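You operate a simulated robot arm through the tools that you are given. There is no shell and no other tool. Be economical: measure what you need, move in short steps, check, and stop when the job is done.

Carry out the task below with a simulated robot arm. There is one attempt and no reset: what you move stays moved.

TASK
Slide the red marker block along the trolley deck until it stands next to the cream cloth.
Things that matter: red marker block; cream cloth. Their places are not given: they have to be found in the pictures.

It is judged by the outcome, as a careful person would: the job done as asked, and still so three seconds after it is handed in. It fails if anything else is knocked over, pushed out of place, dropped, spilled or broken.

THE ROBOT
A 6-joint arm with a two-finger parallel gripper, fixed in place. Base frame: the origin is at the foot of the arm, x ahead of it, y to its left, z up; the work surface is at about z = 0.75. Lengths are in m, angles in rad, forces in N, time in s.
With the tool pointing down near the work surface it reaches from about 0.18 to 0.64 m from the base axis. Its first joint turns from -1.152 to 1.152 rad. Payload 2.7 kg.
Tool frame: the origin (TCP) lies between the finger pads and is the grasp point; the fingertips stand 0.023 m ahead of it; z points along the fingers, y is the line along which they close. The gripper opens to 0.094 m. The fingers are 0.038 m wide and 0.01 m thick; the gripper's body (0.054 by 0.096 m) begins 0.039 m behind the TCP.
Orientation is that of the tool frame in the base frame, as a unit quaternion [x, y, z, w]. With the fingers straight down and closing along the base's y, the tool's x points along the base's -x, its y along +y and its z along -z.

THE INTERFACE
- The arm moves only by the tool apply_moves. Its argument "steps" is a list of rows, each a list of 3 entries, a list of its own where there are three numbers: the turn, a rotation vector about the tool's x, y, z in units of 8 degrees (1.0 is 8 degrees), then the shift along the tool's x, y, z in units of 40 mm (1.0 is 40 mm), then the opening, from 0 (shut) to 1 (fully open). In form: [[[rx, ry, rz], [dx, dy, dz], hand], ...]. A call has 1 to 12 rows; each row shifts and turns the commanded pose from where the row before left it, along the tool's axes as they then stand. A call with a number of a shift or a turn outside -1 to 1 is refused whole. A row lasts 0.2 s, in which the tool goes at most 0.05 m and 0.15 rad; a call with a longer step from one row to the next is refused whole, and so is a gripper value outside its range. A pose out of reach is approached as far as the arm can. The call stops where the force on the tool passes 40 N (or 10 N more than at its start, if that is more) or the arm is blocked; 0.2 s more then pass. The fingers move at their own pace (about 0.045 m/s each) and stop on an object; they squeeze with about 45 N. The grip force told is the motor's: it shows also when the fingers shut on nothing. Time passes only in rows, and 0.2 s behind the last, so rows that do not move let the fingers close. It gives the time, the measured TCP pose, the force on the tool (base axes), the opening and the grip force at its end, in the units of the frame above (readings bear some noise), and new pictures: "show" is both (left out), scene, wrist or none.
- Cameras (640 x 400 px; columns grow to the right, rows downward): "scene" is fixed at [0.0819, -0.4446, 1.3912]; the picture's right is [0.69, -0.73, 0.00], its down [-0.49, -0.47, -0.73] and it looks along [0.53, 0.50, -0.68] (base axes); focal length 326 px, centre (320, 200). "wrist" rides on the gripper at [-0.039, 0, -0.044] in the tool frame; the picture's right is [0.00, -1.00, 0.00], its down [0.97, 0.00, -0.24] and it looks along [0.24, 0.00, 0.97] (tool axes); focal length 218 px, centre (320, 200).
- locate(camera, pixels): for up to 12 pixels [column, row] of the newest picture of that camera ("zoom" is the newest enlarged one), the place [x, y, z] in the base frame of the surface seen there, good to about 0.002 m. No time passes.
- inspect(camera, box): a new picture of the part [left, top, right, bottom] of that camera's present view, enlarged. No time passes.
- sign_off(): hands the job in; it is judged then, once.

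Work in short steps. Measure before you move; look again where a grasp or a placing could have gone wrong, and mend it. You have 60 turns and 120 pictures in all, the two below and enlarged ones among them. Open the gripper and draw the arm clear of the work before you hand the job in, unless the task says otherwise; then end with one line.

The tools are called after ">>>" as name(argument=value, ...) on one line, values as JSON. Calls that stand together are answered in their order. apply_moves: Moves the arm, as the interface text tells. Its arguments: {"type":"object","properties":{"steps":{"type":"array"},"show":{"type":"string","enum":["both","scene","wrist","none"]}},"required":["steps"]} The other tools are called the same way: locate (camera, pixels) gives the place of the surface under pixels of a picture; inspect (camera, box) takes an enlarged picture of a part of a camera's view; sign_off () hands the job in.

At the start:

```text
clock: 0.0
eef_pos: [0.4048, -0.1105, 0.9601]
orientation: [0.001, 1.0, 0.0, 0.0]
force: [-0.4, 0.8, 0.0]
width: 0.094
finger_force: 0.0
```

scene: 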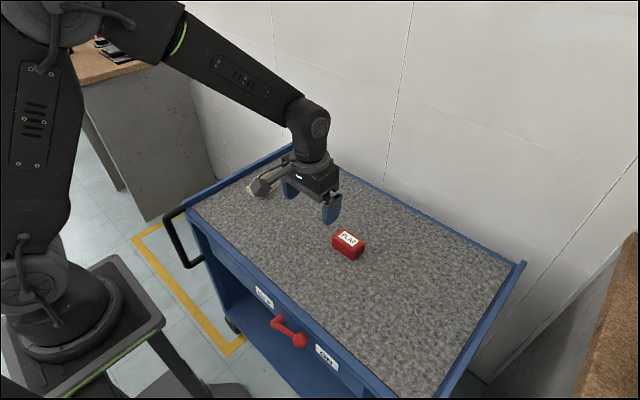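
wrist: 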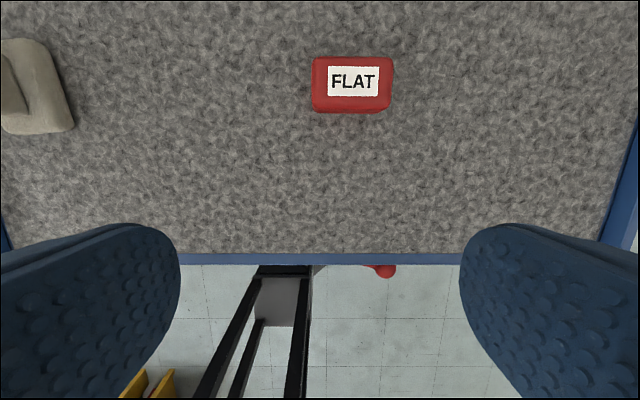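

The red block shows at scene (348,245) and wrist (352,83); a cream thing is at wrist (35,85) and scene (265,185). I enlarge both and measure.

>>> inspect(camera="scene", box=[220, 140, 400, 270])

>>> locate(camera="wrist", pixels=[[352, 82], [316, 62], [388, 62], [316, 108], [388, 108], [60, 60], [68, 128], [20, 128], [10, 90], [30, 45], [200, 90], [300, 245]])

>>> locate(camera="scene", pixels=[[260, 188], [268, 180], [255, 190], [280, 172], [348, 238], [350, 250], [250, 185], [275, 195]])

```text
3.08 times, centred on (310, 205) of scene
```

zoom: 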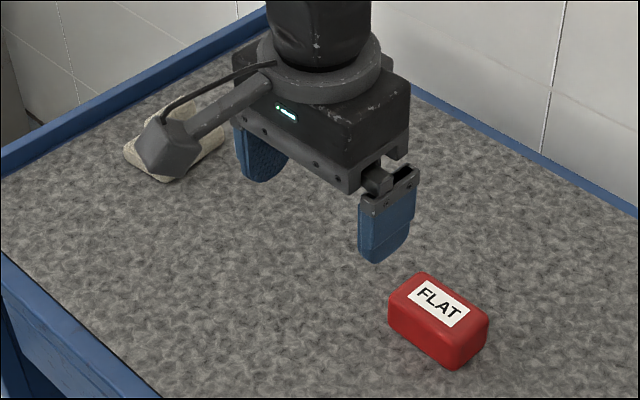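

```text
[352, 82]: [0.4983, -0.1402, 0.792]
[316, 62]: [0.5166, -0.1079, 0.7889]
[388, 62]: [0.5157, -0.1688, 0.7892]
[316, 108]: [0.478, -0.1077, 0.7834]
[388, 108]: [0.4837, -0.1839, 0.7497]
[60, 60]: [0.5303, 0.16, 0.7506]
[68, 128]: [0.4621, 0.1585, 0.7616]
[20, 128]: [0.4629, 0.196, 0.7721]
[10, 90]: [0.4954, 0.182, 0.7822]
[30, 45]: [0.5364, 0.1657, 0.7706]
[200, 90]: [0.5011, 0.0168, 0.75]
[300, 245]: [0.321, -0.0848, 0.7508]
```

```text
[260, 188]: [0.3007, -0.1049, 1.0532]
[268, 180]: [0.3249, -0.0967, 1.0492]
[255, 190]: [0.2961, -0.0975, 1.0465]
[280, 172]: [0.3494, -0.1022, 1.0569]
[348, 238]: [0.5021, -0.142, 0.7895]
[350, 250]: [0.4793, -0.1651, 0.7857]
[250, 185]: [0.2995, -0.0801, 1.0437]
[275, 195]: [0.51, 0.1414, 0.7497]
```

The block is about 40 × 66 × 40 mm, centred near (0.498, -0.140). I move the hand along +y at the same height to see the cloth whole.

>>> apply_moves(steps=[[[0, 0, 0], [0, 1, 0], 1], [[0, 0, 0], [0, 1, 0], 1], [[0, 0, 0], [0, 1, 0], 1], [[0, 0, 0], [0, 1, 0], 1], [[0, 0, 0], [0, 1, 0], 1], [[0, 0, 0], [0, 1, 0], 1]])

```text
clock: 1.4
eef_pos: [0.4039, 0.1308, 0.9603]
orientation: [-0.001, 1.0, 0.0, 0.0]
force: [-0.7, 0.4, 0.2]
width: 0.0941
finger_force: 0.0
```

scene: 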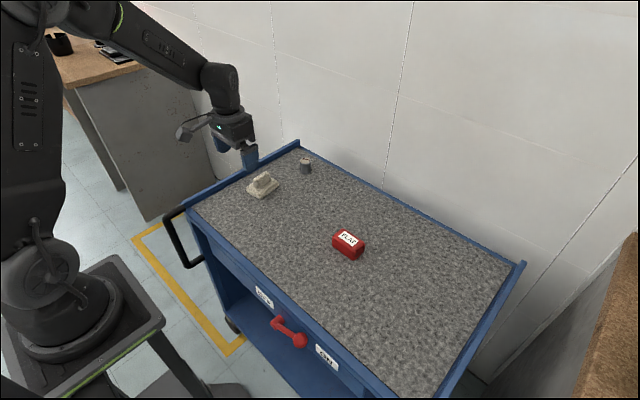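
wrist: 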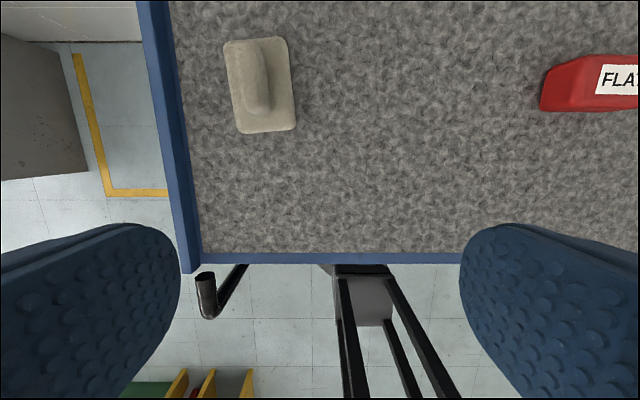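

>>> locate(camera="wrist", pixels=[[226, 44], [284, 40], [290, 80], [294, 126], [242, 130], [260, 60], [256, 105], [305, 80], [170, 100]])

>>> inspect(camera="scene", box=[210, 130, 390, 270])

>>> locate(camera="scene", pixels=[[305, 160], [305, 172], [348, 238], [333, 245]])

```text
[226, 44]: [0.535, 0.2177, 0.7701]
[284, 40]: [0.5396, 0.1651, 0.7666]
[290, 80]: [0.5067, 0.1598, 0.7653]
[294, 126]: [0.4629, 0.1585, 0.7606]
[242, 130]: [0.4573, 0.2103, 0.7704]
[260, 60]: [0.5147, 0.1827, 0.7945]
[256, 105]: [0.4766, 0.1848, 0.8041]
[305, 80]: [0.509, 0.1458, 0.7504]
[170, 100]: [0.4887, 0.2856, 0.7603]
```

```text
2.86 times, centred on (300, 200) of scene
```

zoom: 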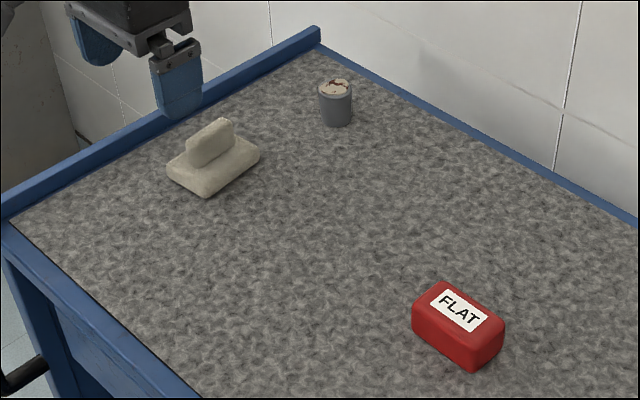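

```text
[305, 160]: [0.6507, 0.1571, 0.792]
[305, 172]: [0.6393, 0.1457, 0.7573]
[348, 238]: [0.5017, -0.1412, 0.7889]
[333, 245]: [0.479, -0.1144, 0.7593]
```

The cloth's near edge lies at y≈0.158 with x from 0.457 to 0.540; a grey cup stands far off at (0.65, 0.157). I'll grip the block across x, keep it on the deck and slide it about +0.25 in y. First I turn the tool 90°.

>>> apply_moves(steps=[[[0, 0, 0.9375], [0, 0, 0], 1], [[0, 0, 0.9375], [0, 0, 0], 1], [[0, 0, 0.9375], [0, 0, 0], 1], [[0, 0, 0.9375], [0, 0, 0], 1], [[0, 0, 0.9375], [0, 0, 0], 1], [[0, 0, 0.9375], [0, 0, 0], 1], [[0, 0, 0.9375], [0, 0, 0], 1], [[0, 0, 0.9375], [0, 0, 0], 1], [[0, 0, 0.9375], [0, 0, 0], 1], [[0, 0, 0.9375], [0, 0, 0], 1], [[0, 0, 0.9375], [0, 0, 0], 1], [[0, 0, 0.9375], [0, 0, 0], 1]], show="none")

>>> apply_moves(steps=[[[0, 0, 0], [-0.967, 0.336, 0], 1], [[0, 0, 0], [-0.967, 0.336, 0], 1], [[0, 0, 0], [-0.967, 0.336, 0], 1], [[0, 0, 0], [-0.967, 0.336, 0], 1], [[0, 0, 0], [-0.967, 0.336, 0], 1], [[0, 0, 0], [-0.967, 0.336, 0], 1], [[0, 0, 0], [-0.967, 0.336, 0], 1]])

```text
clock: 4.0
eef_pos: [0.405, 0.1297, 0.9609]
orientation: [0.708, 0.707, 0.0, 0.0]
force: [-0.6, 0.6, 0.4]
width: 0.0941
finger_force: 0.0
```

```text
clock: 5.6
eef_pos: [0.4965, -0.1418, 0.9613]
orientation: [0.708, 0.707, 0.0, 0.0]
force: [-0.1, -0.9, -0.9]
width: 0.0939
finger_force: 0.1
```

scene: 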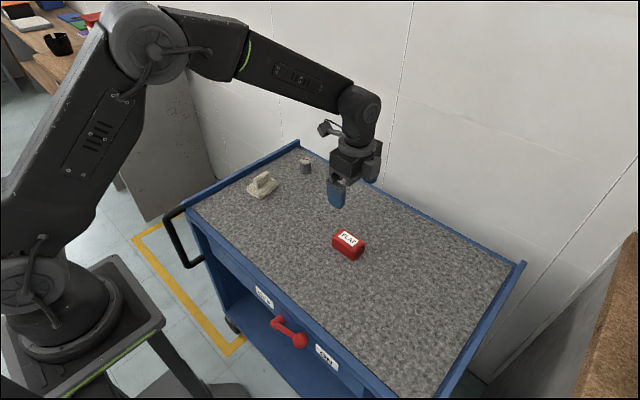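
wrist: 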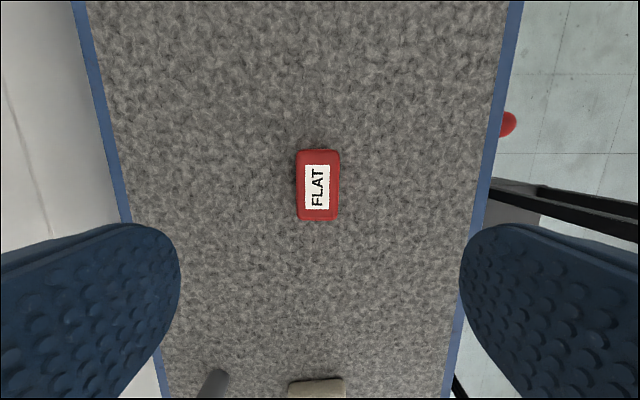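

The hand is over the block, seen at wrist (317,185). I measure its edges before lowering.

>>> locate(camera="wrist", pixels=[[300, 186], [338, 186], [318, 153], [318, 216], [318, 186]])

>>> apply_moves(steps=[[[0, 0, 0], [0, 0, 1], 1], [[0, 0, 0], [0, 0, 1], 1], [[0, 0, 0], [0, 0, 1], 1]])

```text
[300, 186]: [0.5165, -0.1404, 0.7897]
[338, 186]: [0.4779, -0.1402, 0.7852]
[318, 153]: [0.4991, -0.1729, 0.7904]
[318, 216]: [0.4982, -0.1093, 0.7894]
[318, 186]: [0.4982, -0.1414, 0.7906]
```

```text
clock: 6.4
eef_pos: [0.5009, -0.141, 0.8405]
orientation: [0.707, 0.708, 0.001, 0.001]
force: [-0.4, -0.2, 0.5]
width: 0.0937
finger_force: 0.0
```

scene: 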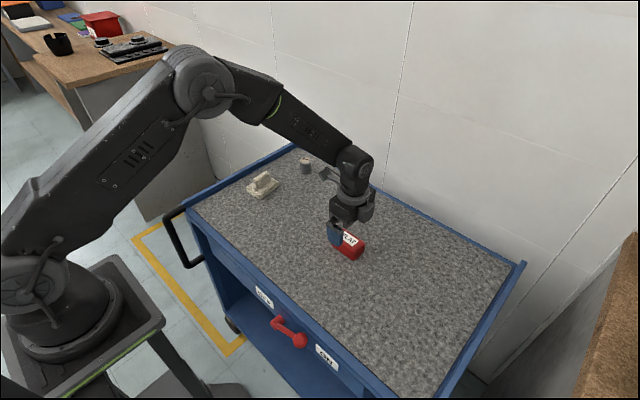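
wrist: 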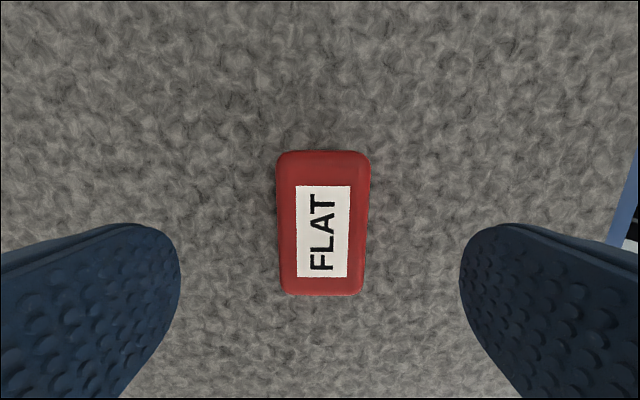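

It is centred between the fingers. I lower to TCP z≈0.782 and close.

>>> apply_moves(steps=[[[0, 0, 0], [0, 0, 0.75], 1], [[0, 0, 0], [0, 0, 0.72], 1], [[0, 0, 0], [0, 0, 0], 1], [[0, 0, 0], [0, 0, 0], 0.3], [[0, 0, 0], [0, 0, 0], 0.3], [[0, 0, 0], [0, 0, 0], 0.3], [[0, 0, 0], [0, 0, 0], 0.3], [[0, 0, 0], [0, 0, 0], 0.3]])

```text
clock: 8.2
eef_pos: [0.5001, -0.1401, 0.7824]
orientation: [0.707, 0.707, -0.001, 0.0]
force: [0.0, -0.1, 0.6]
width: 0.0442
finger_force: 45.1
```

scene: 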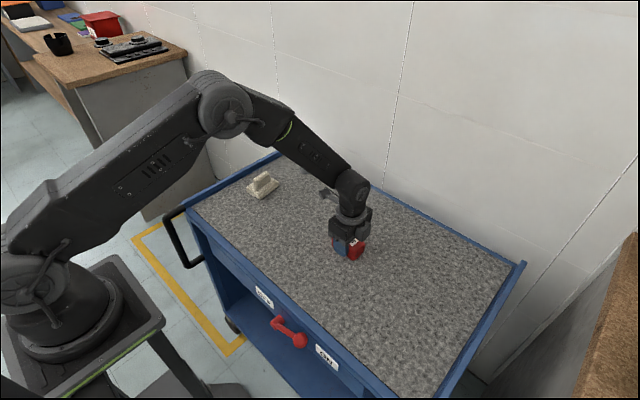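
wrist: 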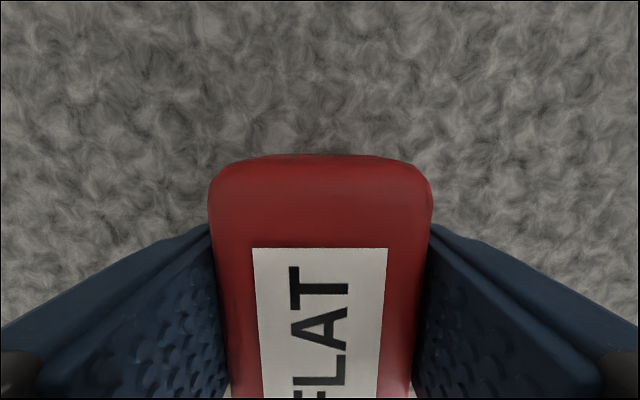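

Gripped (width 0.044, 45 N). I slide +y along tool x by 0.22 m, then look.

>>> apply_moves(steps=[[[0, 0, 0], [0.4, 0, 0], 0.3], [[0, 0, 0], [0.51, 0, 0], 0.3], [[0, 0, 0], [0.51, 0, 0], 0.3], [[0, 0, 0], [0.51, 0, 0], 0.3], [[0, 0, 0], [0.51, 0, 0], 0.3], [[0, 0, 0], [0.51, 0, 0], 0.3], [[0, 0, 0], [0.51, 0, 0], 0.3], [[0, 0, 0], [0.51, 0, 0], 0.3], [[0, 0, 0], [0.51, 0, 0], 0.3], [[0, 0, 0], [0.51, 0, 0], 0.3], [[0, 0, 0], [0.51, 0, 0], 0.3]])

>>> inspect(camera="scene", box=[230, 140, 340, 230])

```text
clock: 10.6
eef_pos: [0.4986, 0.0795, 0.7823]
orientation: [0.707, 0.707, 0.001, 0.0]
force: [0.4, -2.0, 3.3]
width: 0.0443
finger_force: 44.8
```

scene: 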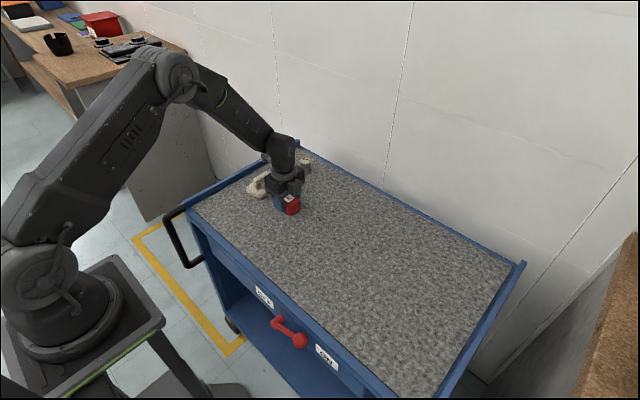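
wrist: 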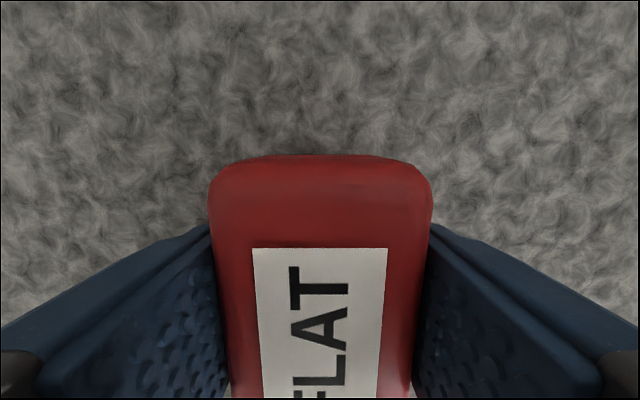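

```text
4.44 times, centred on (285, 185) of scene
```

zoom: 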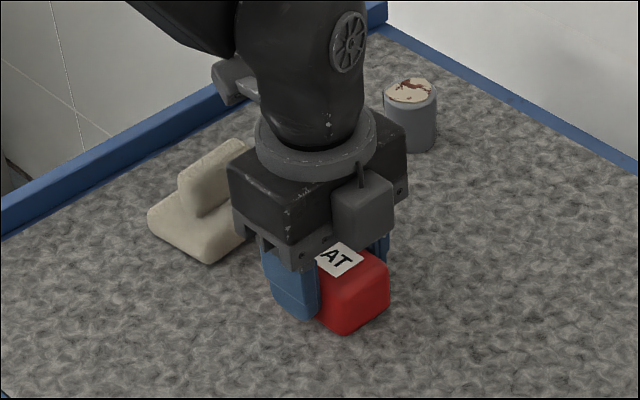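

Block's leading face is now at y≈0.113; cloth edge 0.157. I slide 0.035 m more, gently, leaving a gap under 1 cm, then open and rise.

>>> apply_moves(steps=[[[0, 0, 0], [0.3, 0, 0], 0.3], [[0, 0, 0], [0.3, 0, 0], 0.3], [[0, 0, 0], [0.27, 0, 0], 0.3], [[0, 0, 0], [0, 0, 0], 0.3]], show="none")

>>> inspect(camera="scene", box=[230, 140, 340, 230])

>>> apply_moves(steps=[[[0, 0, 0], [0, 0, 0], 1], [[0, 0, 0], [0, 0, 0], 1], [[0, 0, 0], [0, 0, 0], 1], [[0, 0, 0], [0, 0, 0], 1], [[0, 0, 0], [0, 0, -0.4], 1], [[0, 0, 0], [0, 0, -0.8], 1], [[0, 0, 0], [0, 0, -1], 1], [[0, 0, 0], [0, 0, -1], 1], [[0, 0, 0], [0, 0, -1], 1], [[0, 0, 0], [0, 0, -1], 1]])

```text
clock: 11.6
eef_pos: [0.4981, 0.1135, 0.782]
orientation: [0.707, 0.707, 0.0, 0.0]
force: [-0.3, -1.6, 2.4]
width: 0.0443
finger_force: 45.1
```

```text
4.44 times, centred on (285, 185) of scene
```

zoom: 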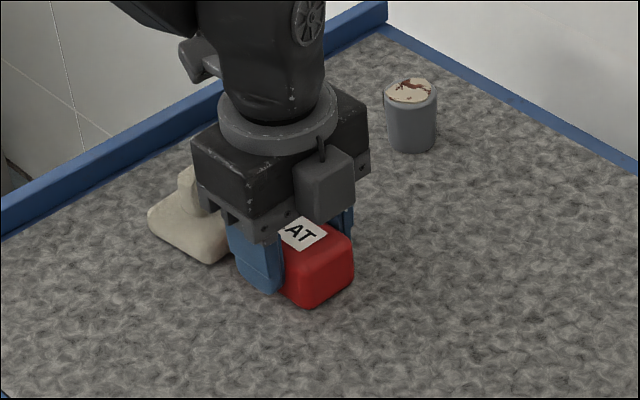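

```text
clock: 13.8
eef_pos: [0.497, 0.1136, 0.9928]
orientation: [0.707, 0.707, 0.0, 0.0]
force: [-0.3, 0.7, 0.2]
width: 0.0939
finger_force: 0.1
```

scene: 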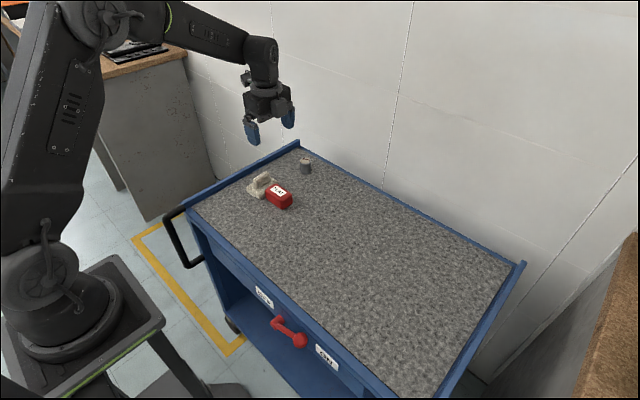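
wrist: 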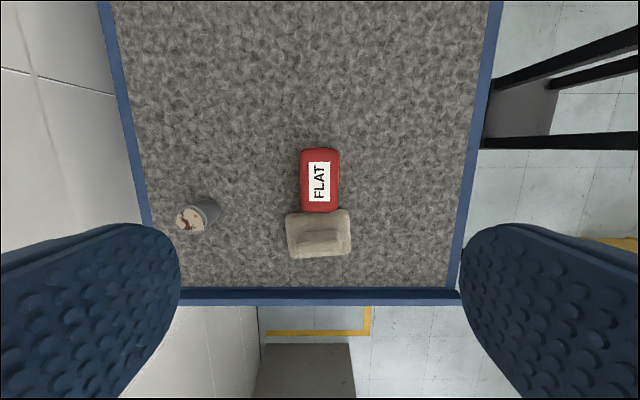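

The block is flat beside the cloth (wrist (320,180) vs. cloth edge row ≈212). I check the gap and that the cloth has not moved.

>>> inspect(camera="wrist", box=[260, 130, 380, 270])

>>> locate(camera="wrist", pixels=[[320, 152], [320, 206], [345, 215], [292, 217], [345, 250], [295, 254], [320, 180]])

>>> inspect(camera="scene", box=[230, 150, 320, 220])

```text
2.86 times, centred on (320, 200) of wrist
```

zoom: 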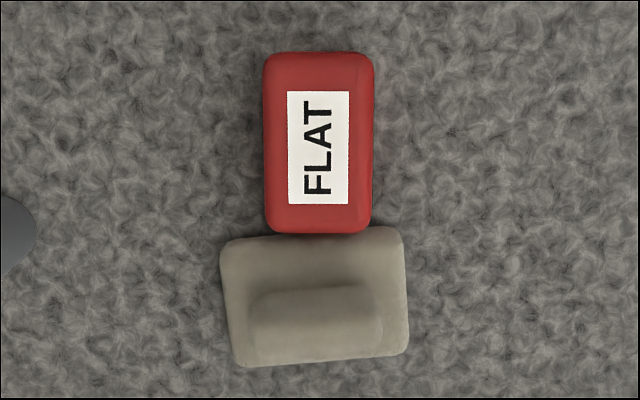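

```text
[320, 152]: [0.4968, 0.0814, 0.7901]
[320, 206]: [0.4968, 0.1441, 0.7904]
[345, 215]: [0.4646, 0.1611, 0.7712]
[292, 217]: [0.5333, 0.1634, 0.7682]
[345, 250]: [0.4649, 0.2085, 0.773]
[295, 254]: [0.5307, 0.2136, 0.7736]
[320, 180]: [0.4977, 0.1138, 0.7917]
```

```text
5.71 times, centred on (275, 185) of scene
```

zoom: 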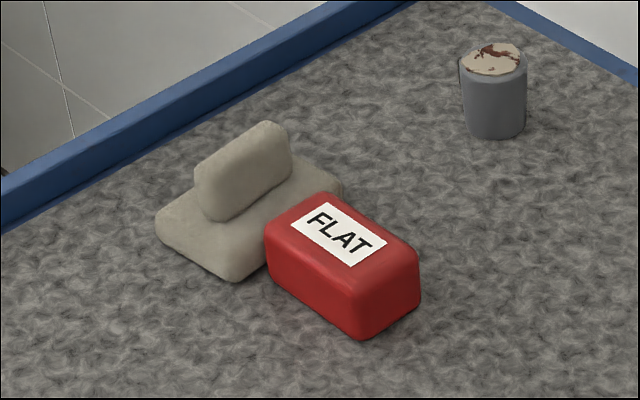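

The block stands flat with its face at y≈0.147, about 1 cm from the cloth. The cloth and cup are where they were, the gripper is open and the arm is clear.

>>> sign_off()

```text
The job is handed in.
```

The red marker block was slid along the deck and now stands flat about 1 cm from the cream cloth; the cloth and the grey cup were not disturbed.
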